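You operate a simulated robot arm through the tools that you are given. There is no shell and no other tool.

You run a simulated robot arm. Do the job below in one go: nothing can be reset, and whatever is moved stays where it is left.

Task
Put things in order on the top of the mixing bench. At the end: the red pad stands where the blue conduit clip stood; the grey frame clip stands where the orange sponge stood; the blue conduit clip stands where the grey frame clip stood; the orange sponge stands on top of the black primer tray; whatever was shut is shut again. Leave all else as you found it, and nothing knocked over.

The check looks at the end state, three seconds after you hand in, the way a careful person would. Anything else that was tipped, shoved, dropped, spilled or broken makes it a failure.

Robot
A 7-joint arm with a two-finger parallel gripper, fixed in place. Base frame: the origin is at the foot of the arm, x ahead of it, y to its left, z up; the work surface is at about z = 740. Units: mm, rad, N and s.
With the tool pointing down near the work surface it reaches from about 300 to 680 mm from the base axis. Its first joint turns from -1.152 to 1.152 rad. Payload 1.57 kg.
The tool frame sits at the grasp point between the pads (the TCP): z along the fingers, y along the line on which they close. The tips reach 30 mm beyond it. Largest opening 110 mm; finger width 24, thickness 12; the body of the gripper, 48 by 112 mm, starts 78 mm behind the TCP.
Orientation is told as [roll, pitch, yaw] about the base's x, y, z axes, in that order, counted from this pose: with the fingers straight down and closing along the base's y, the tool's x points along the base's -x, its y along +y and its z along -z.

Tools
- The arm moves only by the tool arm_command. Its argument "motion" is one flat list of numbers, 7 for each row, row after row: the shift along the tool's x, y, z in units of 50 mm (1.0 is 50 mm), then the turn, a rotation vector about the tool's x, y, z in units of 4 degrees (1.0 is 4 degrees), then the finger opening in cm, from 0 to 11. In form: [tx, ty, tz, rx, ry, rz, gripper, tx, ty, tz, rx, ry, rz, gripper, ...]. A call has 1 to 20 rows; each row shifts and turns the commanded pose from where the row before left it, along the tool's axes as they then stand. A call with a number of a shift or a turn outside -1 to 1 is refused whole. Each row takes 0.2 s and may step no farther than 50 mm and 0.15 rad from the row before; otherwise, or with a gripper value out of range, the whole call is refused. A pose out of reach is approached as far as the arm can. The call stops where the force on the tool passes 40 N (or 10 N more than at its start, if that is more) or the arm is blocked; 0.2 s more then pass. Each finger travels about 108 mm/s and halts on what it meets, pressing with about 24 N; the grip force reading is that of the motor and also rises with nothing between the fingers. The clock runs only during rows and for 0.2 s after the last one: add rows that do not move to give the fingers time. It gives the time, the measured TCP pose, the force on the tool (base axes), the opening and the grip force at its end, in the units of the frame above (readings bear some noise), with the torque about the TCP (base axes, N m) and any sound that the robot's microphone picked up, and new pictures: "pictures" is both (left out), scene, wrist or none.
- Cameras (640 x 400 px; columns grow to the right, rows downward): "scene" is fixed at [144.2, -384, 1395.8]; the picture's right is [0.92, -0.40, 0.00], its down [-0.26, -0.61, -0.75] and it looks along [0.30, 0.69, -0.66] (base axes); focal length 337 px, centre (320, 200). "wrist" rides on the gripper at [70, 16, -141] in the tool frame; the picture's right is [-0.23, 0.97, 0.00], its down [-0.85, -0.20, -0.48] and it looks along [-0.47, -0.11, 0.88] (tool axes); focal length 222 px, centre (320, 200).
- locate(camera, pixels): for up to 12 pixels [column, row] of the newest picture of that camera ("zoom" is the newest enlarged one), the place [x, y, z] in the base frame of the surface seen there, good to about 2 mm. No time passes.
- enlarge(camera, box): a new picture of the part [left, top, right, bottom] of that camera's present view, enlarged. No time passes.
- finish_job(): hands the job in; it is judged then, once.

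Leave the gripper open and the arm clear of the work at the hand-in unless told otherwise.

The tools are called after ">>>" by a JSON object that holds its "name" and its "arguments". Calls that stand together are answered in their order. arm_command: Moves the arm, as the interface text tells. Its arguments: {"type":"object","properties":{"motion":{"type":"array","items":{"type":"number"}},"pictures":{"type":"string","enum":["both","scene","wrist","none"]}},"required":["motion"]} The other tools are called the same way: locate (camera, pixels) gives the place of the surface under pixels of a picture; enlarge (camera, box) takes an enlarged picture of a part of a camera's view; finish_job () hands the job in.

At the start:

```text
clock: 0.0
position: [377.5, 92.6, 976.2]
tool_rot: [0.001, 0.001, 0.001]
wrist_force: [-0.5, 0.7, 0.2]
ft_torque: [0.01, 0.01, -0.03]
gripper_width: 110.0
grasp_force: 0.0
```

scene: 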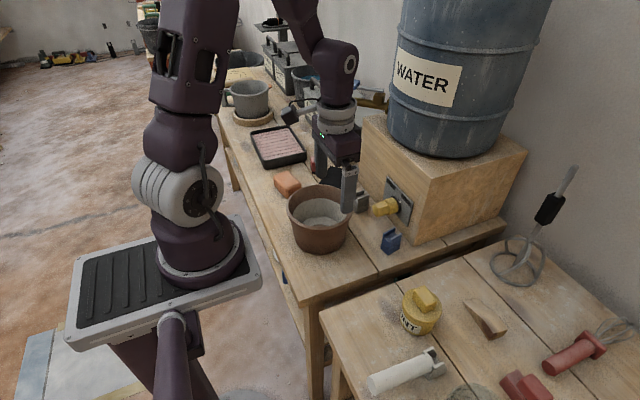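
wrist: 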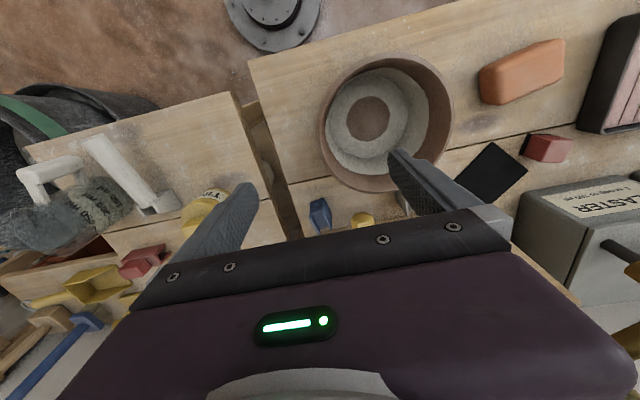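

I see the orange sponge near scene pixel (287,183), the primer tray near (278,147), a bucket at (320,218), a blue item near (391,241). I'll enlarge both views to look closer before moving.

>>> {"name": "enlarge", "arguments": {"camera": "scene", "box": [220, 90, 420, 270]}}

>>> {"name": "enlarge", "arguments": {"camera": "wrist", "box": [230, 30, 640, 290]}}

```text
2.22 times, centred on (320, 180) of scene
```

zoom: 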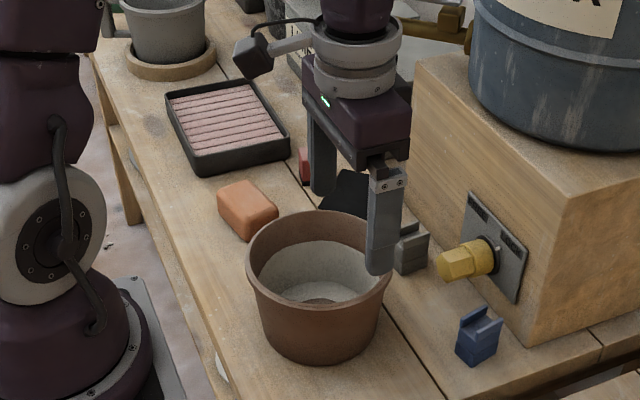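

```text
1.54 times, centred on (435, 160) of wrist
```

zoom: 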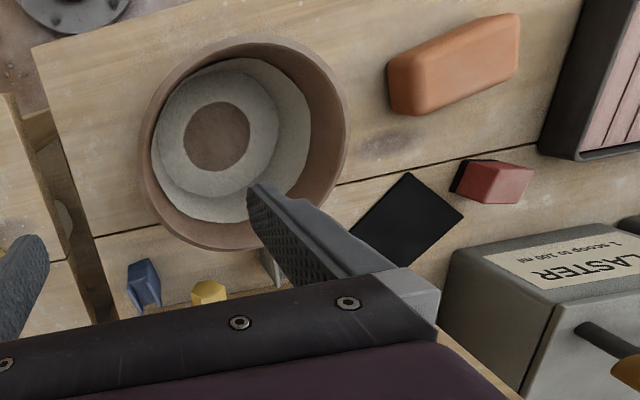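

Now I measure the places of the objects: sponge, red pad, black square, tray, blue clip, yellow tap, pot from the wrist picture, and grey clip, tray and others from the scene picture.

>>> {"name": "locate", "arguments": {"camera": "wrist", "pixels": [[484, 80], [490, 103], [563, 60], [560, 40], [540, 150], [528, 145], [492, 172], [320, 213], [362, 220], [367, 118], [610, 100], [405, 205]]}}

>>> {"name": "locate", "arguments": {"camera": "scene", "pixels": [[278, 147], [254, 135], [300, 140], [289, 178], [284, 195], [391, 240], [385, 207], [362, 200], [315, 165], [320, 218], [352, 205], [331, 180]]}}

```text
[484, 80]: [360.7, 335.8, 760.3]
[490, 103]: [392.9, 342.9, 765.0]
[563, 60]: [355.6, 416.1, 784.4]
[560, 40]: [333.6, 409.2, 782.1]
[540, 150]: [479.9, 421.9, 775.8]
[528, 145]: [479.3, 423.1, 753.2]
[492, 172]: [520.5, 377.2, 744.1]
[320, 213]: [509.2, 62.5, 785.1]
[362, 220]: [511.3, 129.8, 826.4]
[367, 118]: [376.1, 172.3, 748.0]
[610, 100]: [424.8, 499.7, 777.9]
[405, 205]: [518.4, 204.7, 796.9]
```

```text
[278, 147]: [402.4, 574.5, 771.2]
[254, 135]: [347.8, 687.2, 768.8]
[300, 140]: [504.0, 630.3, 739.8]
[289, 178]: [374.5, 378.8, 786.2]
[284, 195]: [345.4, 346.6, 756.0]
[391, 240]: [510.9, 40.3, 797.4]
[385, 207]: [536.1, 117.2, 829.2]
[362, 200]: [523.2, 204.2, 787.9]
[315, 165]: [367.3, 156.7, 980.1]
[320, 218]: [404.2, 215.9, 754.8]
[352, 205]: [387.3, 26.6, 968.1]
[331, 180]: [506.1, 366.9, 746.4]
```

The objects are found: the sponge near (365,375), red pad near (485,425), grey clip near (523,200), blue clip near (510,55), tray near (405,580). I move the hand up and left to get a clear look from above.

>>> {"name": "arm_command", "arguments": {"motion": [0, 0, -1, 0, 0, 0, 11, 0, 1, -0.5, 0, 0, 0, 11, 0, 1, 0, 0, 0, 0, 11, 0, 1, 0, 0, 0, 0, 11, 0, 1, 0, 0, 0, 0, 11, 0, 0, 0, 0, 0, 0, 11]}}

```text
refused: row 2 steps farther than a row can; nothing moved
```

The second row was longer than 50 mm in total. I split it.

>>> {"name": "arm_command", "arguments": {"motion": [0, 0, -1, 0, 0, 0, 11, 0, 1, 0, 0, 0, 0, 11, 0, 1, 0, 0, 0, 0, 11, 0, 1, 0, 0, 0, 0, 11, 0, 1, 0, 0, 0, 0, 11, 0, 0, 0, 0, 0, 0, 11]}}

```text
clock: 1.4
position: [376.1, 292.2, 1026.5]
tool_rot: [0.001, -0.001, 0.0]
wrist_force: [-0.1, -0.3, 0.5]
ft_torque: [0.01, 0.01, -0.03]
gripper_width: 110.0
grasp_force: 0.1
```

scene: 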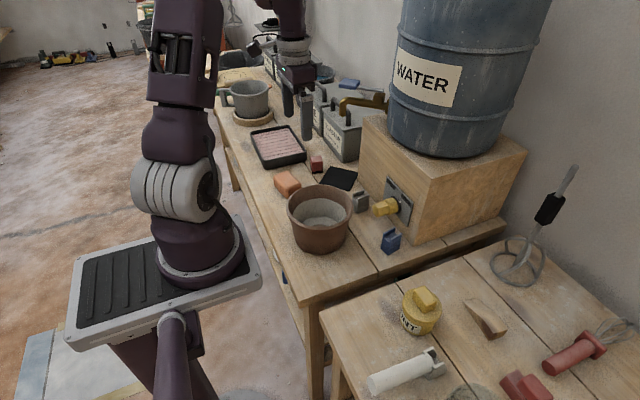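
wrist: 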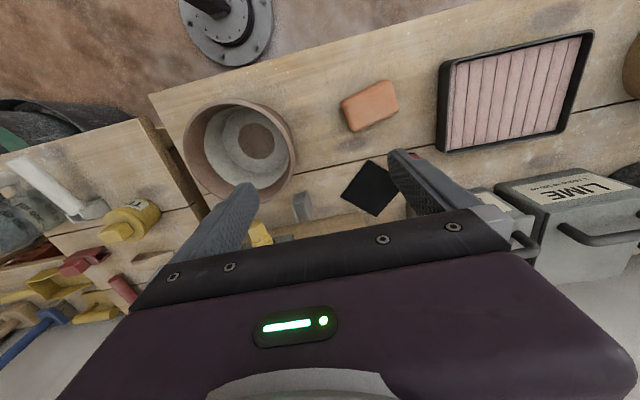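

Now the scene picture shows the work area clear of the arm. I enlarge it around the bench objects and the wrist view.

>>> {"name": "enlarge", "arguments": {"camera": "scene", "box": [240, 110, 420, 260]}}

>>> {"name": "enlarge", "arguments": {"camera": "scene", "box": [290, 140, 420, 260]}}

>>> {"name": "enlarge", "arguments": {"camera": "wrist", "box": [160, 20, 640, 290]}}

```text
2.67 times, centred on (330, 185) of scene
```

zoom: 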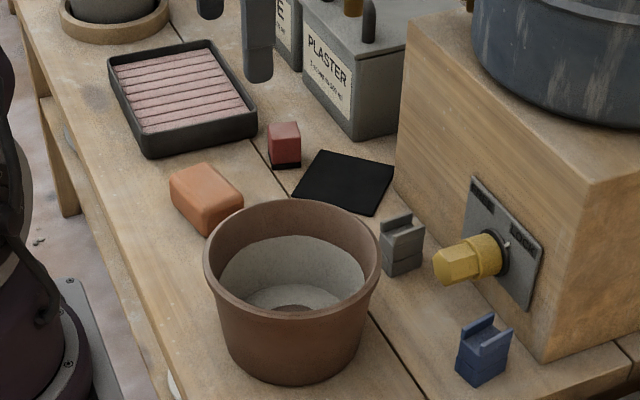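

```text
3.33 times, centred on (355, 200) of scene
```

zoom: 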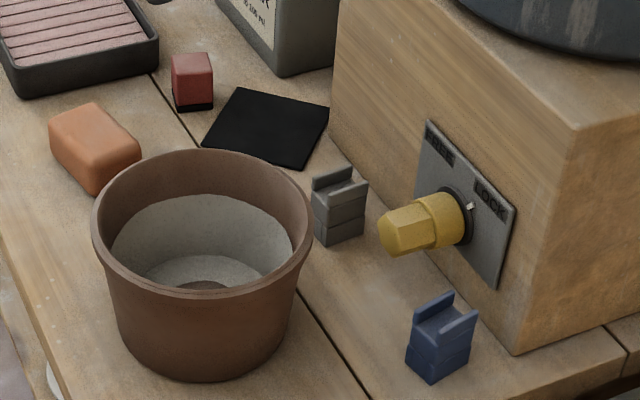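

```text
1.33 times, centred on (400, 155) of wrist
```

zoom: 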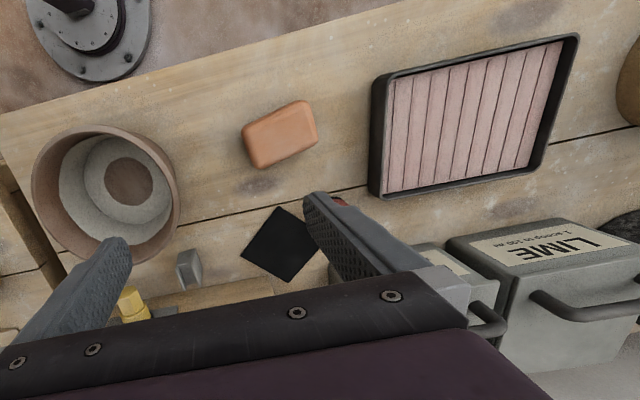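

I see a yellow knob with a plate reading "... / LOCK" on the box right next to both clips, so I must keep clear of it. There's also a flat black square; I need to tell it apart from the primer tray. I enlarge around it.

>>> {"name": "enlarge", "arguments": {"camera": "scene", "box": [305, 150, 369, 190]}}

>>> {"name": "enlarge", "arguments": {"camera": "scene", "box": [240, 115, 320, 165]}}

>>> {"name": "enlarge", "arguments": {"camera": "scene", "box": [340, 170, 420, 260]}}

```text
10.00 times, centred on (337, 170) of scene
```

zoom: 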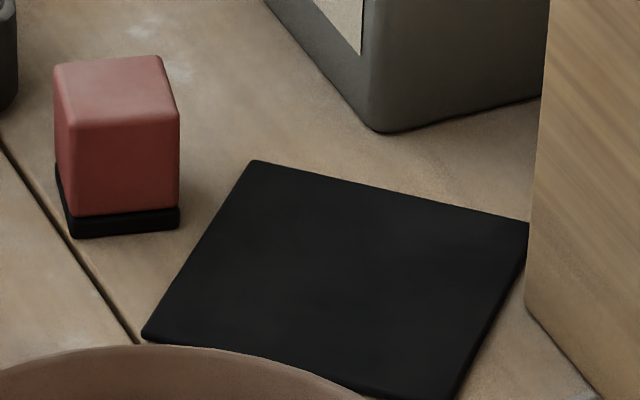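

```text
8.00 times, centred on (280, 140) of scene
```

zoom: 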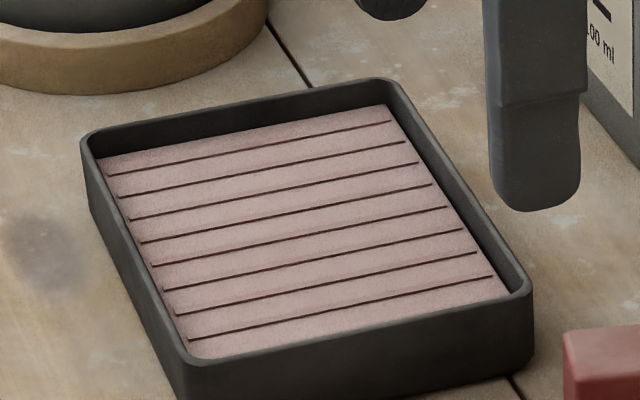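

```text
4.44 times, centred on (380, 215) of scene
```

zoom: 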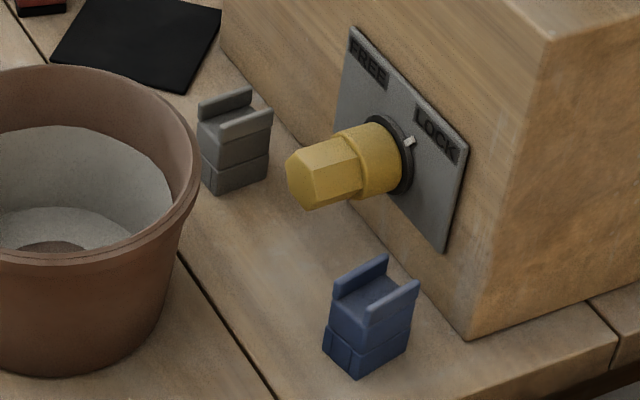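

The rimmed black tray with pink ridged primer is the primer tray; the flat black square is a mat-like thing I'll leave. The knob reads FREE/LOCK, pointing at LOCK. I measure points on the clips, knob, pot rim and box in this zoom.

>>> {"name": "locate", "arguments": {"camera": "zoom", "pixels": [[225, 100], [245, 122], [205, 135], [265, 160], [215, 190], [236, 145], [290, 170], [305, 190], [320, 155], [198, 180], [350, 40], [465, 335]]}}

>>> {"name": "locate", "arguments": {"camera": "zoom", "pixels": [[360, 275], [395, 295], [333, 300], [360, 373], [408, 345], [325, 345], [370, 290], [417, 283], [385, 258], [366, 315], [196, 130], [220, 30]]}}

```text
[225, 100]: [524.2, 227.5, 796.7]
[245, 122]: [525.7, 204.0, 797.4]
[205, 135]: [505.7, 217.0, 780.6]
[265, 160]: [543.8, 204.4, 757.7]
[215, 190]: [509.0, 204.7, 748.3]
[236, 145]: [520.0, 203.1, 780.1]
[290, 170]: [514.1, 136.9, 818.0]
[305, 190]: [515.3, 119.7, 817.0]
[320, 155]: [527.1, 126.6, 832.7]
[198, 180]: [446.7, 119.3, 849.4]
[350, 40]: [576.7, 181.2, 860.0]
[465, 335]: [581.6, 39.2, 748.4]
```

```text
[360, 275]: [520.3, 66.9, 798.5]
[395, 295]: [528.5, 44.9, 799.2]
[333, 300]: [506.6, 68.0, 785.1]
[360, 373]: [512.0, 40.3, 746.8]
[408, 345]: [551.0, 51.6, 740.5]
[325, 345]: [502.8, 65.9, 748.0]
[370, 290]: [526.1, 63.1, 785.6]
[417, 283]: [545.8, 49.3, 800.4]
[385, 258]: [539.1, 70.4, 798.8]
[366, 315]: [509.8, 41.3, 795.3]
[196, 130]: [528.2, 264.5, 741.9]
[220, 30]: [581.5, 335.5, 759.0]
```

Grey clip: about x 506–544, y 204–230, top z≈798, square to the base axes. Blue clip: centre about (527,56), turned about 9°. Knob tip at x≈512, y 115–140, z up to ~835. Now I measure the sponge, red pad and tray.

>>> {"name": "enlarge", "arguments": {"camera": "scene", "box": [262, 145, 342, 205]}}

```text
6.67 times, centred on (302, 175) of scene
```

zoom: 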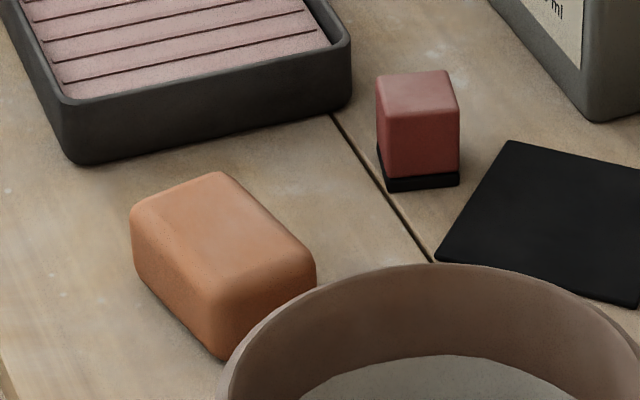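

>>> {"name": "locate", "arguments": {"camera": "zoom", "pixels": [[150, 205], [215, 180], [300, 255], [222, 275], [215, 225], [312, 275], [220, 350], [140, 250], [140, 268], [200, 340], [165, 290], [280, 300]]}}

>>> {"name": "locate", "arguments": {"camera": "zoom", "pixels": [[383, 80], [445, 74], [455, 106], [386, 115], [415, 92], [420, 150], [420, 183], [390, 185], [456, 180], [378, 150], [75, 100], [340, 40]]}}

>>> {"name": "locate", "arguments": {"camera": "scene", "pixels": [[252, 131], [288, 125], [307, 153], [265, 166], [284, 155], [276, 140], [265, 135], [262, 158], [290, 150], [300, 160], [268, 150], [280, 160]]}}

```text
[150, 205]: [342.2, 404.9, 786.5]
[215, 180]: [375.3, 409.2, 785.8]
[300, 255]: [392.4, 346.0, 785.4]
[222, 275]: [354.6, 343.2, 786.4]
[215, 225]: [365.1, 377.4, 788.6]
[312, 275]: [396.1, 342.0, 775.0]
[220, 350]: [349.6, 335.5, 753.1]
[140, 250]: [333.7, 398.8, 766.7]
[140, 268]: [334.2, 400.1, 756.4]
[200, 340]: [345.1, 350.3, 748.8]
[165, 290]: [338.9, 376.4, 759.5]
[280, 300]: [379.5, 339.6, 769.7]
```

```text
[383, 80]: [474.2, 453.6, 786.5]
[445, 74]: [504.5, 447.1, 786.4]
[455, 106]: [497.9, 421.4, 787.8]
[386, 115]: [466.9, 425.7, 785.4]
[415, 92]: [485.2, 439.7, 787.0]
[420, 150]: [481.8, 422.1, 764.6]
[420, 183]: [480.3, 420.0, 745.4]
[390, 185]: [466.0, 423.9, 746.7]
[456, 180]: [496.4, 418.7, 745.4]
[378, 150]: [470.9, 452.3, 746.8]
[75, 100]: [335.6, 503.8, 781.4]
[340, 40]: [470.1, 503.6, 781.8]
```

```text
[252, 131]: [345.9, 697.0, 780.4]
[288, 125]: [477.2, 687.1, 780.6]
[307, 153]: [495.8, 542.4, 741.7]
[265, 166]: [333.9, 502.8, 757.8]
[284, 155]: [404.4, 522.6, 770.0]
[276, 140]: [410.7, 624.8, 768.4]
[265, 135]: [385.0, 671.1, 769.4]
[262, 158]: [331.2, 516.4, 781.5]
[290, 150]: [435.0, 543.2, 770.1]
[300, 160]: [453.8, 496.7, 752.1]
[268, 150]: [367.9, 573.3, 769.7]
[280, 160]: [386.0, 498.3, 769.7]
```

Sponge: centre about (365,374), top 788, long side roughly along y, turned ~12°. Red pad: about x 467–504, y 420–453, top 787. Tray floor z≈770, rim 781. Now I check the pot rim, the box top and the barrel for clearance.

>>> {"name": "locate", "arguments": {"camera": "scene", "pixels": [[287.5, 209], [322, 186.5], [351, 210], [319, 229], [320, 206], [366, 122], [428, 163], [400, 140], [390, 110], [440, 156], [420, 150], [410, 60]]}}

>>> {"name": "locate", "arguments": {"camera": "wrist", "pixels": [[185, 140], [293, 155], [240, 100], [235, 205], [442, 70], [590, 35], [565, 132], [440, 148], [506, 90], [385, 90], [345, 110], [375, 185]]}}

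```text
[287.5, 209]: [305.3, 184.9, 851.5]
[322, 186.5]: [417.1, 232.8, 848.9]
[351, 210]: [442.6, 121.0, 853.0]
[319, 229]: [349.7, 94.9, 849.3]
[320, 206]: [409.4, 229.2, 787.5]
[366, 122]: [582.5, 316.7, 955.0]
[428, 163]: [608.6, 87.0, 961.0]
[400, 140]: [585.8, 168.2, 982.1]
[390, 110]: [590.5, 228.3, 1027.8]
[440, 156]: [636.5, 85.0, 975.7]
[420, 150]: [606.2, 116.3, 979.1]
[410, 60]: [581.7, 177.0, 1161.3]
```

```text
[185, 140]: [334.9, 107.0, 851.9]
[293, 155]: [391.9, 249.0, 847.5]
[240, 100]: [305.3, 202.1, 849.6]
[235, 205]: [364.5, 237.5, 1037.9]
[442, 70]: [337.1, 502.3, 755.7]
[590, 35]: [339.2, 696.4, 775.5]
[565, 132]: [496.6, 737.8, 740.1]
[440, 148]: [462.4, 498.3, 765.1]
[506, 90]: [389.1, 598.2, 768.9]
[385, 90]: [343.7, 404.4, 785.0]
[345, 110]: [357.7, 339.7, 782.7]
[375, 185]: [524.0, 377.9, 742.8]
```

Pot: centre about (380,170), rim radius ~80, top 850. Box face x≈580 rising to 955, barrel above. All clear of a vertical hand at the clips. I go above the sponge at z≈920 and turn the hand 12° to match it.

>>> {"name": "arm_command", "arguments": {"motion": [0.1, 0.82, 0, 0, 0, -1, 11, 0.1, 0.82, 0, 0, 0, -1, 11, 0, 0, -1, 0, 0, -1, 11, 0, 0, -1, 0, 0, 0, 11, 0, 0, 0, 0, 0, 0, 11]}}

```text
clock: 2.6
position: [364.4, 371.6, 1127.3]
tool_rot: [0.001, -0.001, 0.21]
wrist_force: [0.1, -0.4, 0.4]
ft_torque: [0.01, -0.02, -0.02]
gripper_width: 110.1
grasp_force: 0.1
```

scene: 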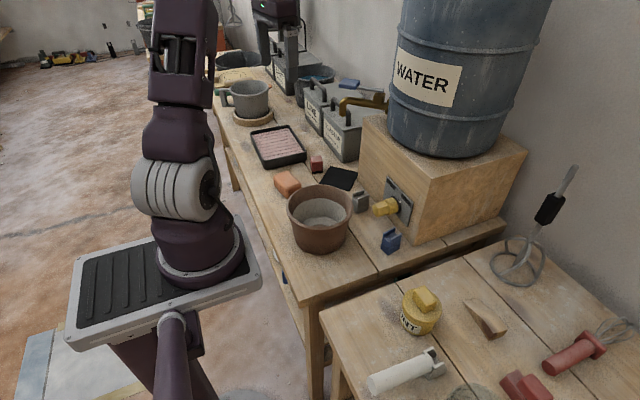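
wrist: 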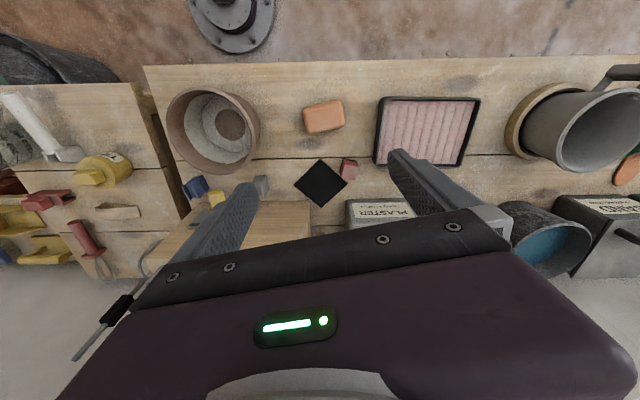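

The hand went up since tool z points down; no harm, and this gives a good overview. I enlarge the wrist view of the sponge to get its angle.

>>> {"name": "enlarge", "arguments": {"camera": "wrist", "box": [283, 92, 363, 142]}}

```text
8.00 times, centred on (323, 117) of wrist
```

zoom: 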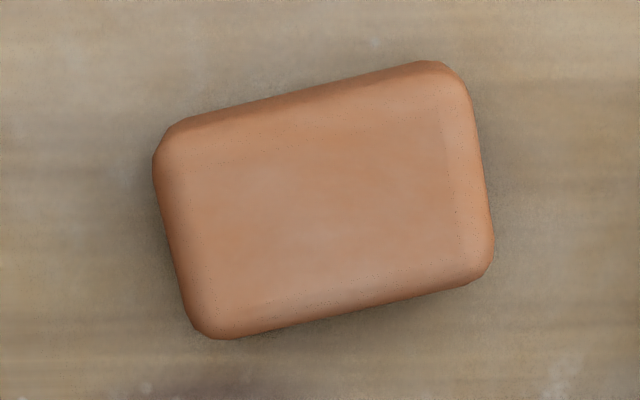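

>>> {"name": "locate", "arguments": {"camera": "zoom", "pixels": [[175, 240], [478, 180], [300, 95], [335, 310], [320, 200], [165, 150], [485, 260], [205, 330], [450, 75], [190, 240], [470, 180], [345, 312]]}}

```text
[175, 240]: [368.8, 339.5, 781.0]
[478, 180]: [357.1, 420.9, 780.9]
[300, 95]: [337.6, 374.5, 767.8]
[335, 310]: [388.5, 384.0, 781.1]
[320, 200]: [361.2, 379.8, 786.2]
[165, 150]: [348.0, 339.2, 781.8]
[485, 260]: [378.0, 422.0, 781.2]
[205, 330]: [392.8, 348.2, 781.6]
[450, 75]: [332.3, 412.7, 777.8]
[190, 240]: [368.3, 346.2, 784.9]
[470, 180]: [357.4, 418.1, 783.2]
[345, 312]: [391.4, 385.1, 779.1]
```

Sponge centre about (363,380), about 86 × 53 mm, turned ~11°. I shift 8 mm along tool y and come down to z≈850, fingers wide open, then check.

>>> {"name": "arm_command", "arguments": {"motion": [0, 0.17, 0.9, 0, 0, 0, 11, 0, 0, 1, 0, 0, 0, 11, 0, 0, 1, 0, 0, 0, 11, 0, 0, 1, 0, 0, 0, 11, 0, 0, 1, 0, 0, 0, 11, 0, 0, 0.6, 0, 0, 0, 11, 0, 0, 0, 0, 0, 0, 11]}}

```text
clock: 4.2
position: [363.9, 382.0, 851.4]
tool_rot: [-0.001, 0.0, 0.211]
wrist_force: [-1.0, 0.3, 0.2]
ft_torque: [0.03, -0.05, 0.01]
gripper_width: 110.3
grasp_force: 0.1
```

scene: 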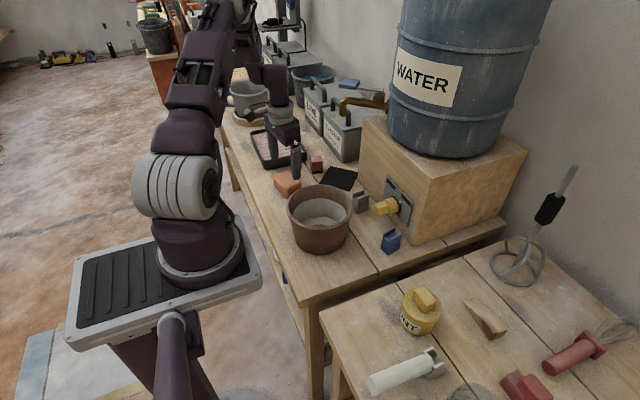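
wrist: 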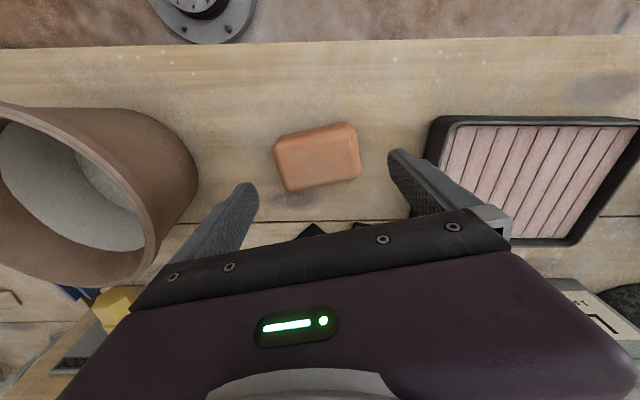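

The hand is at (364,382,851). The sponge sits between the fingers in the wrist view (275–360, 122–190). I double-check its edges from here.

>>> {"name": "locate", "arguments": {"camera": "wrist", "pixels": [[279, 165], [357, 150], [310, 132], [325, 180], [318, 155], [290, 183], [355, 170], [276, 145], [350, 127]]}}

>>> {"name": "enlarge", "arguments": {"camera": "wrist", "box": [257, 115, 385, 195]}}

```text
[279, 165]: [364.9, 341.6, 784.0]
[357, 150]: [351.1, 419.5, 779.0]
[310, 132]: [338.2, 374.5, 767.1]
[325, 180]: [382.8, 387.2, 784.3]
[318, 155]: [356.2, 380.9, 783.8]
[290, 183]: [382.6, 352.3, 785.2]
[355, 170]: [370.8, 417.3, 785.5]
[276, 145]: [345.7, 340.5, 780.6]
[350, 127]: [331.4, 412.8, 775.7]
```

```text
5.00 times, centred on (321, 155) of wrist
```

zoom: 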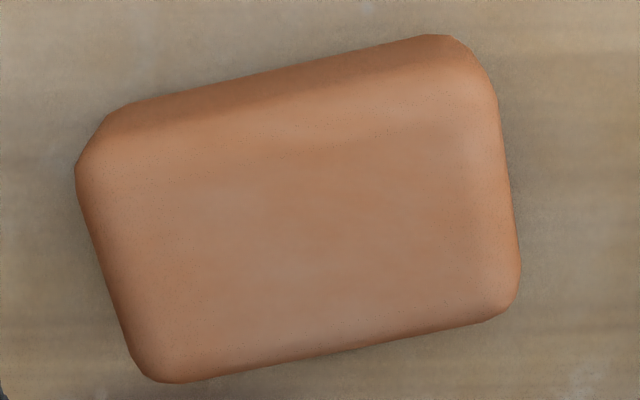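

Centre confirmed at (363,380). I lower to z≈788 (tips about 758) with two steps, still open, and watch the force.

>>> {"name": "arm_command", "arguments": {"motion": [0.028, -0.035, 0.63, 0, 0, 0, 11, 0, 0, 0.63, 0, 0, 0, 11, 0, 0, 0, 0, 0, 0, 11], "pictures": "both"}}

```text
clock: 5.0
position: [363.8, 380.0, 786.8]
tool_rot: [0.0, 0.002, 0.21]
wrist_force: [0.3, -0.6, -0.9]
ft_torque: [0.0, -0.02, -0.01]
gripper_width: 109.8
grasp_force: 0.0
```

scene: 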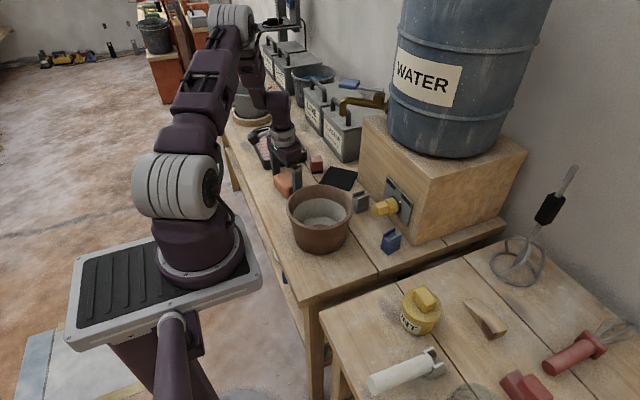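
wrist: 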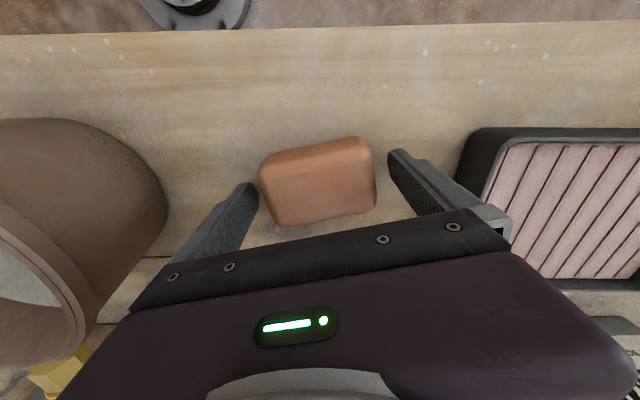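

The sponge lies between the fingers with small gaps both sides. I close on it.

>>> {"name": "arm_command", "arguments": {"motion": [0, 0, 0, 0, 0, 0, 8, 0, 0, 0, 0, 0, 0, 7, 0, 0, 0, 0, 0, 0, 6, 0, 0, 0, 0, 0, 0, 6]}}

```text
clock: 6.0
position: [363.4, 381.4, 786.6]
tool_rot: [0.001, 0.0, 0.207]
wrist_force: [0.0, 0.1, 0.5]
ft_torque: [0.01, -0.01, 0.06]
gripper_width: 84.0
grasp_force: 24.1
```

scene: 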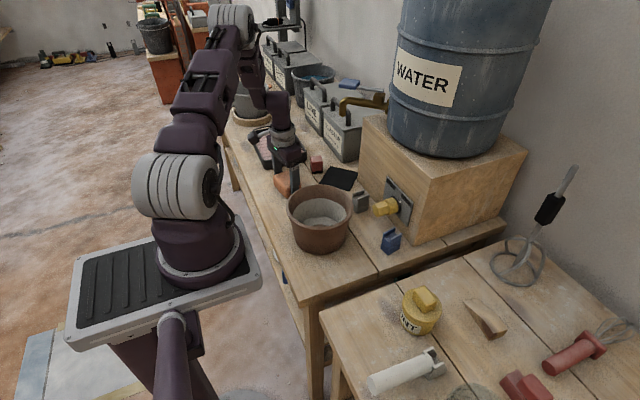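
wrist: 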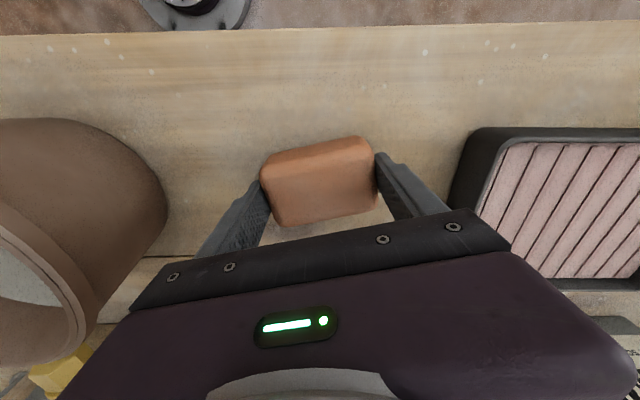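

The sponge is held at 84 mm with 24 N. I lift straight up about 85 mm.

>>> {"name": "arm_command", "arguments": {"motion": [0, 0, -0.4, 0, 0, 0, 6, 0, 0, -0.65, 0, 0, 0, 6, 0, 0, -0.65, 0, 0, 0, 6, 0, 0, 0, 0, 0, 0, 6]}}

```text
clock: 7.0
position: [362.5, 381.3, 871.8]
tool_rot: [0.001, -0.001, 0.209]
wrist_force: [-0.6, 0.0, -0.4]
ft_torque: [0.0, -0.02, -0.02]
gripper_width: 83.9
grasp_force: 23.5
```

scene: 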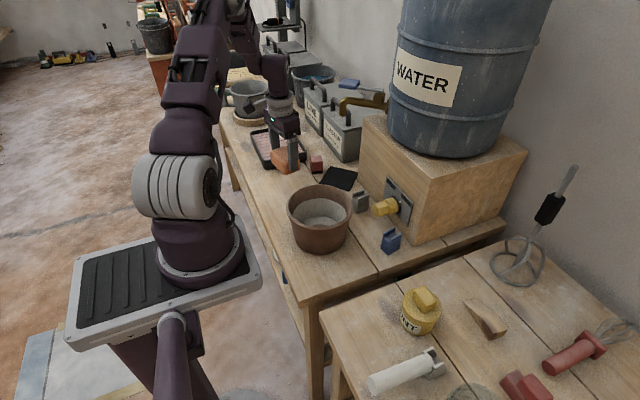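
wrist: 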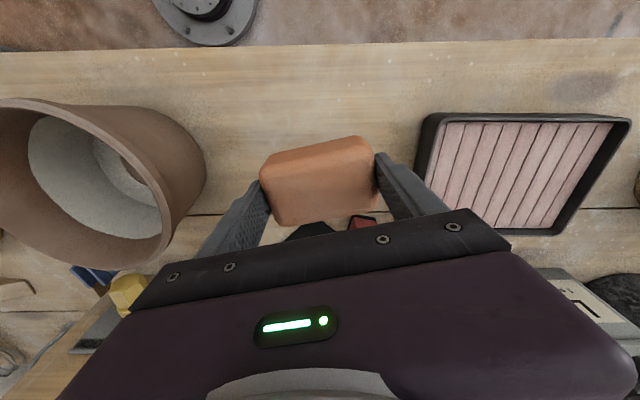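

It's lifted cleanly. I turn the hand back to yaw 0 (aligned with the tray) and move to about (385,558) at z≈871, over the near part of the tray.

>>> {"name": "arm_command", "arguments": {"motion": [0, 0, 0, 0, 0, 1, 6, 0, 0, 0, 0, 0, 1, 6, 0, 0, 0, 0, 0, 1, 6, -0.112, 0.883, 0, 0, 0, 0, 6, -0.112, 0.883, 0, 0, 0, 0, 6, -0.112, 0.883, 0, 0, 0, 0, 6, -0.112, 0.883, 0, 0, 0, 0, 6, 0, 0, 0, 0, 0, 0, 6, 0, 0, 0, 0, 0, 0, 6]}}

```text
clock: 9.0
position: [375.2, 525.6, 882.5]
tool_rot: [-0.002, 0.001, 0.005]
wrist_force: [-0.4, 0.6, -0.1]
ft_torque: [-0.01, 0.0, 0.0]
gripper_width: 83.8
grasp_force: 24.4
out of reach, approached as far as the arm can: row 7
```

scene: 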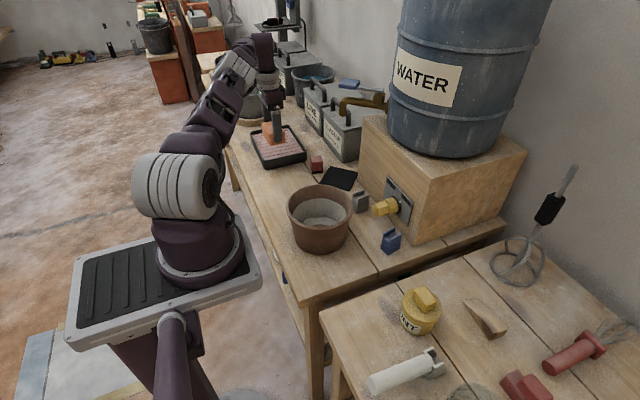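
wrist: 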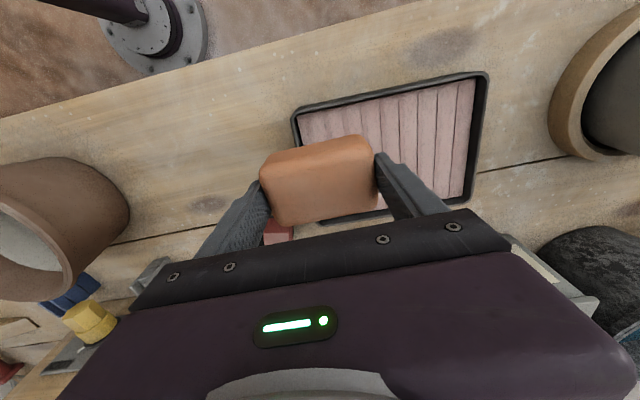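

The arm's reach ended at (375,526,882), short of the tray middle, but reach grows lower down. The sponge's underside is now ~836, rim at 781. I lower 30 mm to see how far it extends.

>>> {"name": "arm_command", "arguments": {"motion": [0, 0, 0.3, 0, 0, 0, 6, 0, 0, 0.3, 0, 0, 0, 6, 0, 0, 0, 0, 0, 0, 6, 0, 0, 0, 0, 0, 0, 6]}}

```text
clock: 10.0
position: [374.9, 525.3, 853.3]
tool_rot: [0.001, 0.0, 0.001]
wrist_force: [0.5, 0.6, -0.4]
ft_torque: [0.02, 0.02, 0.0]
gripper_width: 83.8
grasp_force: 23.9
```

scene: 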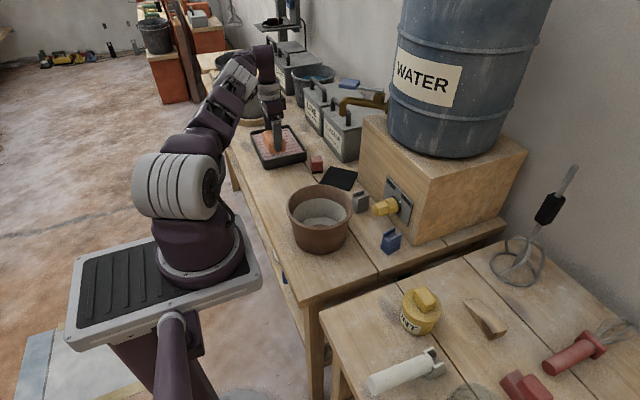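
wrist: 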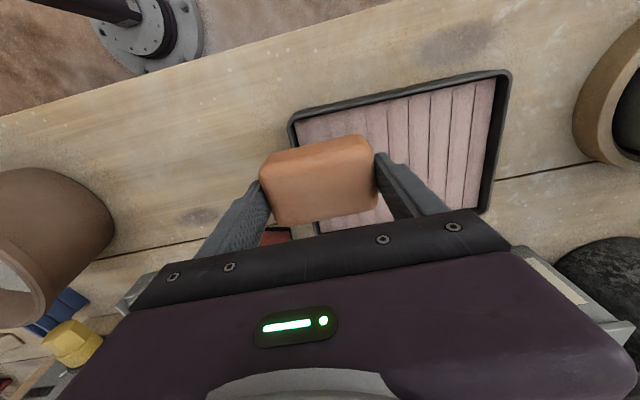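

The commanded pose stayed at the reached one. The sponge's underside is now ~807. I try going 25 mm more in +y and slightly down.

>>> {"name": "arm_command", "arguments": {"motion": [0, 0.25, 0.1, 0, 0, 0, 6, 0, 0.25, 0.1, 0, 0, 0, 6, 0, 0, 0, 0, 0, 0, 6]}}

```text
clock: 10.8
position: [374.6, 525.9, 851.7]
tool_rot: [0.0, 0.0, 0.001]
wrist_force: [-0.5, 0.3, -0.4]
ft_torque: [-0.01, 0.02, -0.05]
gripper_width: 84.1
grasp_force: 24.7
out of reach, approached as far as the arm can: row 1, 2
```

scene: 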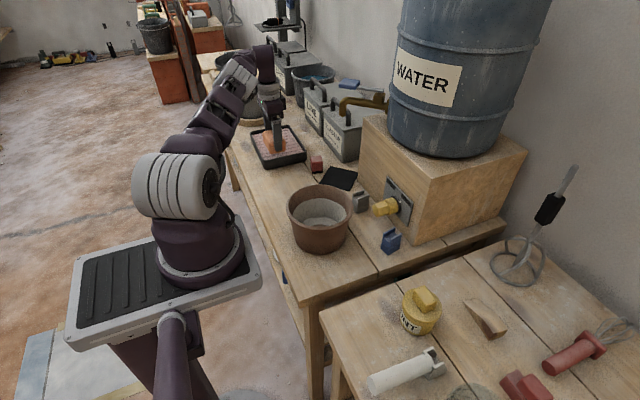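
wrist: 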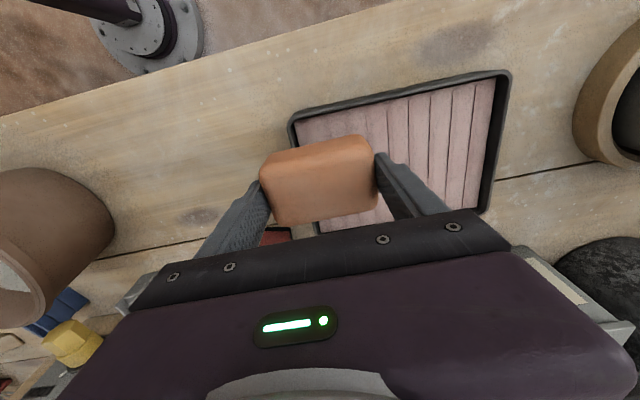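

Still held at the same point. It may be a wrist limit with the hand at yaw 0 rather than pure reach; I try turning the hand 12° counter-clockwise and stepping out along the radial direction.

>>> {"name": "arm_command", "arguments": {"motion": [0, 0, 0, 0, 0, -1, 6, 0, 0, 0, 0, 0, -1, 6, 0, 0, 0, 0, 0, -1, 6, 0, 0.2, 0, 0, 0, 0, 6, 0, 0.2, 0, 0, 0, 0, 6, 0, 0, 0, 0, 0, 0, 6]}}

```text
clock: 12.2
position: [368.7, 530.6, 853.0]
tool_rot: [0.002, -0.001, 0.21]
wrist_force: [-0.1, -0.7, -0.4]
ft_torque: [0.01, 0.0, 0.0]
gripper_width: 84.3
grasp_force: 24.1
out of reach, approached as far as the arm can: row 4, 5
```

scene: 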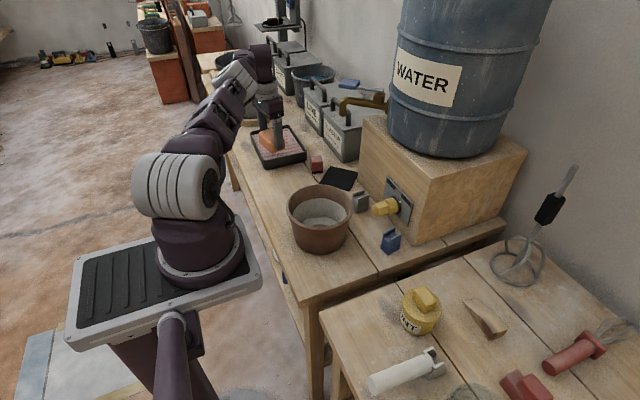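
wrist: 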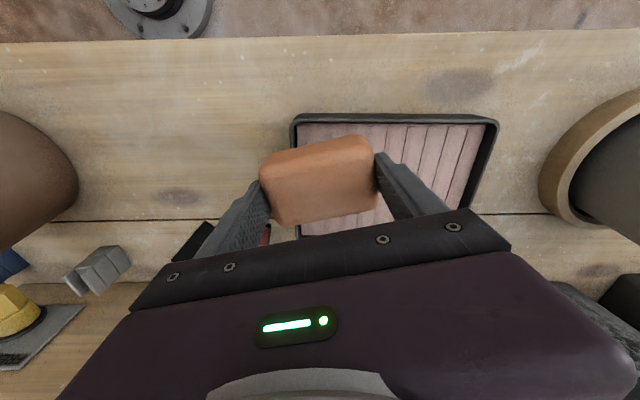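

Radius stays ~646 at both heights, so it's a true reach limit with the hand vertical. Leaning the hand outward a little will extend it. First I try 15 mm lower and out along the radial direction to see whether the limit grows.

>>> {"name": "arm_command", "arguments": {"motion": [0, 0, 0.3, 0, 0, 0, 6, -0.15, 0.2, 0, 0, 0, 0, 6, -0.1, 0.2, 0, 0, 0, 0, 6, 0, 0, 0, 0, 0, 0, 6], "pictures": "scene"}}

```text
clock: 13.2
position: [369.0, 530.2, 838.7]
tool_rot: [0.001, 0.001, 0.207]
wrist_force: [-0.1, -0.4, 0.1]
ft_torque: [-0.01, -0.01, 0.0]
gripper_width: 83.7
grasp_force: 23.9
out of reach, approached as far as the arm can: row 2, 3
```

scene: 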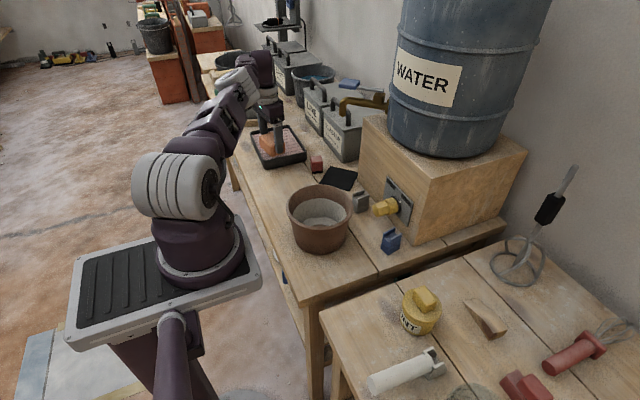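

The limit stays at radius ~646 with a vertical hand. Before leaning it, I check the two black candidates' geometry once more (flat square corners vs rimmed tray), and the arm's shoulder.

>>> {"name": "locate", "arguments": {"camera": "scene", "pixels": [[330.5, 166.5], [357.5, 172.5], [350, 189.5], [320, 183], [338, 178], [205, 250], [170, 190], [200, 262], [225, 240], [316, 162], [348, 175], [327, 177]]}}

>>> {"name": "enlarge", "arguments": {"camera": "scene", "box": [130, 40, 330, 180]}}

>>> {"name": "enlarge", "arguments": {"camera": "scene", "box": [310, 155, 374, 195]}}

```text
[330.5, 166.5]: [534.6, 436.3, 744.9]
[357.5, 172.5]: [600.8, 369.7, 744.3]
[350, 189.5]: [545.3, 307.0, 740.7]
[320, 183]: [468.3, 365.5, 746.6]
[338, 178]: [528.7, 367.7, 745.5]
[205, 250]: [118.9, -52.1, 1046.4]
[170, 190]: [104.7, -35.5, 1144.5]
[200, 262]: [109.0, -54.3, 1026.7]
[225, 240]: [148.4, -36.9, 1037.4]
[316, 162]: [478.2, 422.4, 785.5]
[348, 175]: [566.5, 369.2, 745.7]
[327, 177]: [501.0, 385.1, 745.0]
```

```text
2.86 times, centred on (230, 110) of scene
```

zoom: 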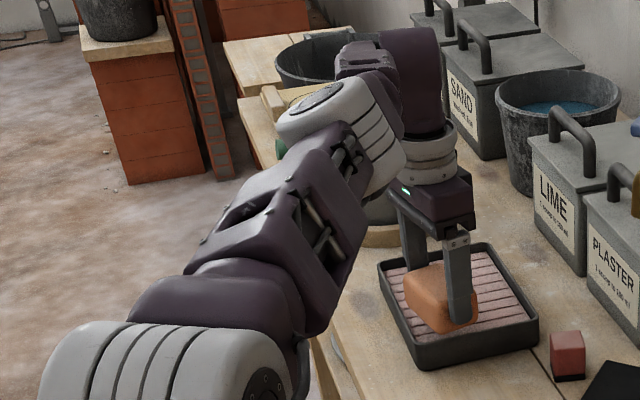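

```text
10.00 times, centred on (342, 175) of scene
```

zoom: 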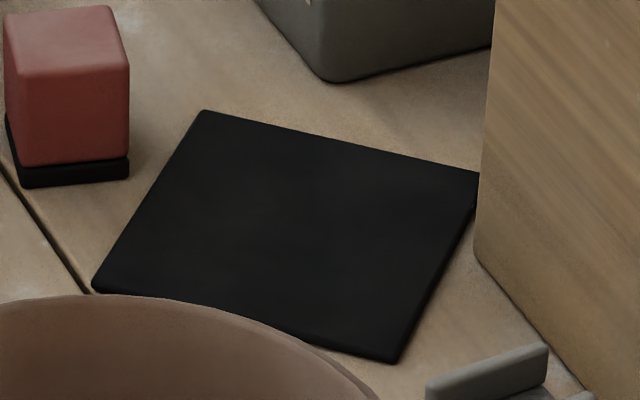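

The flat black square is a loose piece about 94 mm a side, centre near (535,368), turned 45°. The rimmed pink one is bench-aligned with its centre at radius ~720, beyond the arm's reach. I need to decide which is the "primer tray", so I enlarge both strongly.

>>> {"name": "enlarge", "arguments": {"camera": "scene", "box": [318, 164, 360, 192]}}

>>> {"name": "enlarge", "arguments": {"camera": "scene", "box": [343, 166, 363, 180]}}

>>> {"name": "enlarge", "arguments": {"camera": "scene", "box": [284, 138, 312, 166]}}

```text
14.29 times, centred on (339, 178) of scene
```

zoom: 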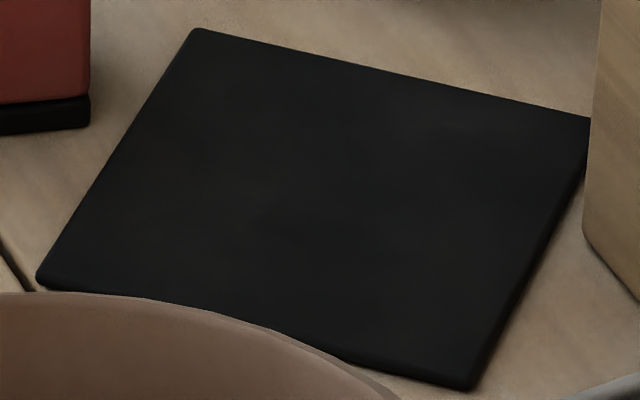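

```text
16.00 times, centred on (353, 173) of scene
```

zoom: 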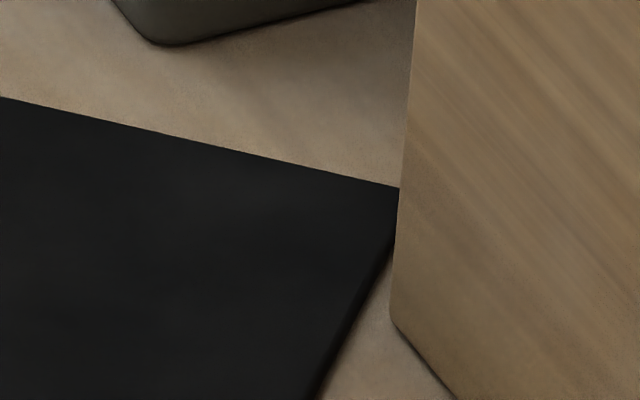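

```text
14.29 times, centred on (298, 152) of scene
```

zoom: 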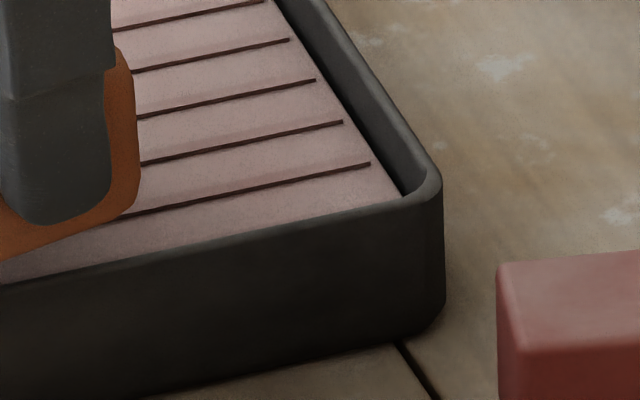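

Still unclear by looks alone. The answer also depends on true reach, so I check where the arm's base axis really is, using its foot flange and cart plate.

>>> {"name": "locate", "arguments": {"camera": "scene", "pixels": [[160, 268], [243, 255], [200, 284], [235, 275], [175, 282], [232, 226], [75, 320], [260, 285], [125, 245], [165, 205], [150, 215], [215, 190]]}}

>>> {"name": "locate", "arguments": {"camera": "wrist", "pixels": [[160, 10], [110, 5], [205, 15], [300, 118], [490, 122], [495, 140], [455, 215], [293, 135], [400, 115], [350, 116], [450, 118], [485, 160]]}}

```text
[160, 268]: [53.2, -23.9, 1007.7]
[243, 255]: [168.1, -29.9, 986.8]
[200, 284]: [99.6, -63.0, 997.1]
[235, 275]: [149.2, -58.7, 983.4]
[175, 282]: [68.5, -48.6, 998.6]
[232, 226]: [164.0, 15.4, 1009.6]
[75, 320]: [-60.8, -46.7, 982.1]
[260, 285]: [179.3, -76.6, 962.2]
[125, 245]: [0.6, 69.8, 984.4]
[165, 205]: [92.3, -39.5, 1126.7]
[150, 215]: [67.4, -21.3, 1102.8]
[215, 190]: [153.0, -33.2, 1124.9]
```

```text
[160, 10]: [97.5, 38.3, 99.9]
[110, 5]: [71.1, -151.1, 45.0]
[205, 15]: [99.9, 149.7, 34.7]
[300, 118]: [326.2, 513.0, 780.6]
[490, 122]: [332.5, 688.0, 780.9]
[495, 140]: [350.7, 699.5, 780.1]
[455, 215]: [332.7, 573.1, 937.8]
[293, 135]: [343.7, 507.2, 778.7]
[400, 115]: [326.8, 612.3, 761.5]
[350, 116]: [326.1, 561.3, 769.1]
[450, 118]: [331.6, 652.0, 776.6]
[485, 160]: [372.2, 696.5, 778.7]
```

The arm's foot flange circle centres near (110,0), so the base axis is there: I was stopped by the first joint's turn limit (about 64–66°), not by reach. The rimmed tray's centre is about 668 mm from that axis, within reach, so it is the primer tray and I go there with larger x. I rise a little, turn back to yaw 0, move to x≈420, then y≈568.

>>> {"name": "arm_command", "arguments": {"motion": [0, 0, -0.4, 0, 0, 0, 6, 0, 0, 0, 0, 0, 1, 6, 0, 0, 0, 0, 0, 1, 6, 0, 0, 0, 0, 0, 1, 6, -0.5, 0, 0, 0, 0, 0, 6, -0.5, 0, 0, 0, 0, 0, 6, 0, 0.38, 0, 0, 0, 0, 6, 0, 0.38, 0, 0, 0, 0, 6, 0, 0, 0, 0, 0, 0, 6]}}

```text
clock: 15.2
position: [400.2, 515.7, 862.5]
tool_rot: [0.0, 0.0, 0.002]
wrist_force: [-0.4, 0.7, 0.2]
ft_torque: [0.02, -0.04, 0.03]
gripper_width: 83.6
grasp_force: 24.0
out of reach, approached as far as the arm can: row 5, 6, 7, 8
```

scene: 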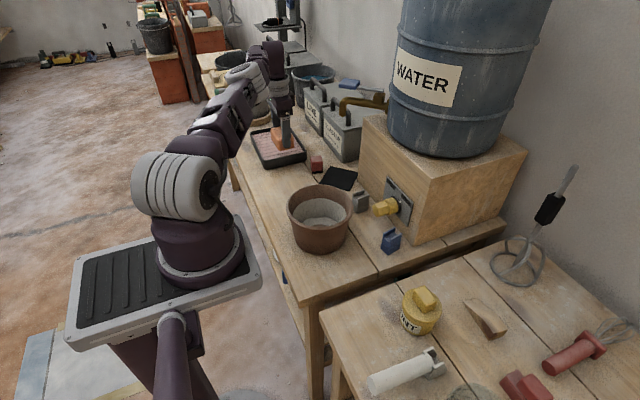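
wrist: 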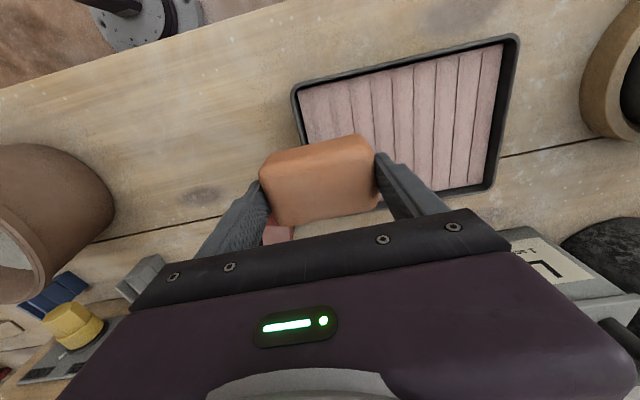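

The position stopped at (400,516,862). I want to know whether the arm is truly stretched out or stopped by a joint limit, so I enlarge the arm in the scene view.

>>> {"name": "enlarge", "arguments": {"camera": "scene", "box": [125, 20, 325, 220]}}

>>> {"name": "locate", "arguments": {"camera": "scene", "pixels": [[170, 190], [215, 160], [228, 130], [240, 100], [246, 75], [255, 70], [270, 55], [278, 90], [275, 75], [262, 95], [195, 140], [284, 110]]}}

```text
2.00 times, centred on (225, 120) of scene
```

zoom: 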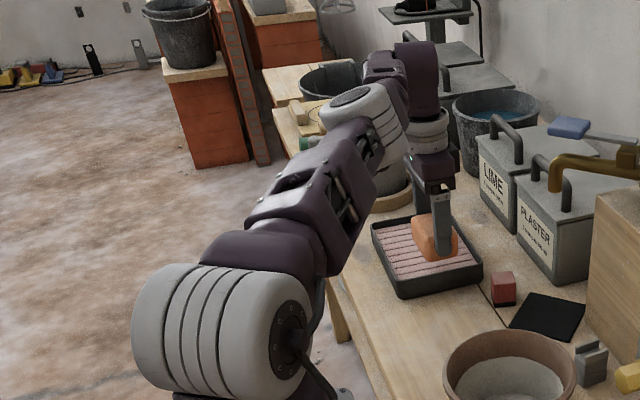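

```text
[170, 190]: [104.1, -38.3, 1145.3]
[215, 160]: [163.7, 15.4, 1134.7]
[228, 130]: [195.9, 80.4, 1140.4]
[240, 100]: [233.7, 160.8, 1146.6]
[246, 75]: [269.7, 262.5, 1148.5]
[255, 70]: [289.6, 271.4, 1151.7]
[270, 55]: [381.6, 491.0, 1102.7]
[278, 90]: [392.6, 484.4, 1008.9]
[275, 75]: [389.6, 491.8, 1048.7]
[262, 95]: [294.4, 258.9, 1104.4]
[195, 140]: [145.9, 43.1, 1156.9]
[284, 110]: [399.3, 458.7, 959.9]
```

The arm is really stretched straight (shoulder, elbow and wrist in line at z≈1100), so with the hand vertical the rimmed tray can't be properly reached, while the flat black square can. I measure the square's surface profile: points near its edges versus its middle, to see if it has a shallow rim.

>>> {"name": "locate", "arguments": {"camera": "scene", "pixels": [[321.5, 183], [323, 180], [325, 176.5], [327, 173], [329, 169.5], [331, 167], [335, 167.8], [340, 169], [345, 170], [350, 171], [353, 178], [350, 185]]}}

>>> {"name": "locate", "arguments": {"camera": "scene", "pixels": [[335, 175], [337, 175], [339, 175], [341, 175], [343, 176], [335, 178], [337, 178], [339, 178], [341, 178], [343, 179], [338, 181], [341, 181]]}}

>>> {"name": "locate", "arguments": {"camera": "scene", "pixels": [[322, 182], [326, 175], [330, 168], [337.5, 168.3], [342.5, 169.4], [347.5, 170.4], [336, 176], [338, 176.5], [340, 177], [342, 177.5], [344, 178], [338, 174]]}}

```text
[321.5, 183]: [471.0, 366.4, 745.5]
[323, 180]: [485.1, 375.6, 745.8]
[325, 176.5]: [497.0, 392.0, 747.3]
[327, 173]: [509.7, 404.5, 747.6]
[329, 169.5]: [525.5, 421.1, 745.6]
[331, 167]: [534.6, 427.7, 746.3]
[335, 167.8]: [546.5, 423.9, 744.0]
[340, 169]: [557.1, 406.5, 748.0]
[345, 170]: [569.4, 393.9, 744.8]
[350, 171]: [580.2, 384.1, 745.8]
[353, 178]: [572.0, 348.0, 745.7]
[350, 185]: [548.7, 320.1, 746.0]
```

```text
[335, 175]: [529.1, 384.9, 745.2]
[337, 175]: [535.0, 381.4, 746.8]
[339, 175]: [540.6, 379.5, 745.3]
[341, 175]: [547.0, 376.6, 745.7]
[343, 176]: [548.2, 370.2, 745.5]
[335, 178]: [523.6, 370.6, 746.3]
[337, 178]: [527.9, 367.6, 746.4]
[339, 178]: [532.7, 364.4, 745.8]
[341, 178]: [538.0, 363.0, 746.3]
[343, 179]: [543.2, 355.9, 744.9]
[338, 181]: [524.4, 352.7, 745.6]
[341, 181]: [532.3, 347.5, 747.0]
```

```text
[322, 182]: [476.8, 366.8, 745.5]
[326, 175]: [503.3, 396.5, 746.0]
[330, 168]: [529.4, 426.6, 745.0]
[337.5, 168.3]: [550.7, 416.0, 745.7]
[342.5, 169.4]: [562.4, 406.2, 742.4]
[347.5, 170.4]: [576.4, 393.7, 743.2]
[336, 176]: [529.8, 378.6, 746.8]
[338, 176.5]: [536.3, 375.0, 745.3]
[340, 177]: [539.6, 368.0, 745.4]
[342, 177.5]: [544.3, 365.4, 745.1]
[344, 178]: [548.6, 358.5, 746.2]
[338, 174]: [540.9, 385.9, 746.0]
```

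The square is flat all over (745–746, no rim), 94 mm a side, and lies within vertical reach together with the four other loose pieces. It is also the only piece that is entirely black, and exactly five loose pieces match the five named ones. The bench-fixed pink-ribbed pan can't be reached with its middle, so I take the black square as the "black primer tray". I check clearances around it: plaster box and box corner.

>>> {"name": "locate", "arguments": {"camera": "scene", "pixels": [[343, 162], [358, 155], [330, 140], [345, 125], [358, 125], [343, 112], [324, 120], [335, 148], [359, 150], [361, 178], [358, 168], [350, 110]]}}

>>> {"name": "enlarge", "arguments": {"camera": "scene", "box": [290, 80, 400, 200]}}

```text
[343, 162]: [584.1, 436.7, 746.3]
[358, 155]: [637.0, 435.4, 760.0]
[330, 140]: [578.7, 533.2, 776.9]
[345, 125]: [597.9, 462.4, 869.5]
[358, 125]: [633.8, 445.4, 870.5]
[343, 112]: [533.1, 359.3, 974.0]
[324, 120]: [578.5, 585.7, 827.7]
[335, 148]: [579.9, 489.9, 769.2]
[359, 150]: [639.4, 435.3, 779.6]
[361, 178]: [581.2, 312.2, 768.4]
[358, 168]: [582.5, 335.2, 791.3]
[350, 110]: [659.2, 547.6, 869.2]
```

```text
3.33 times, centred on (345, 140) of scene
```

zoom: 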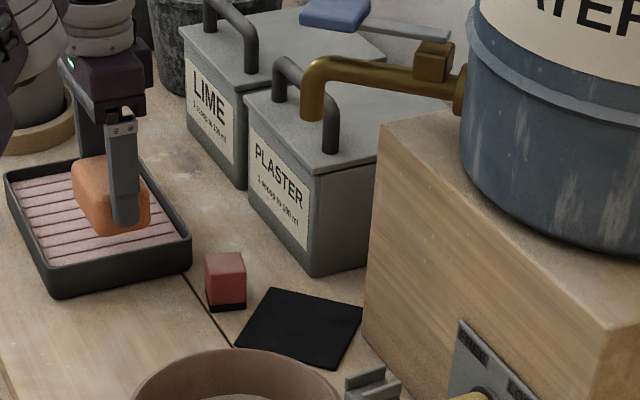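

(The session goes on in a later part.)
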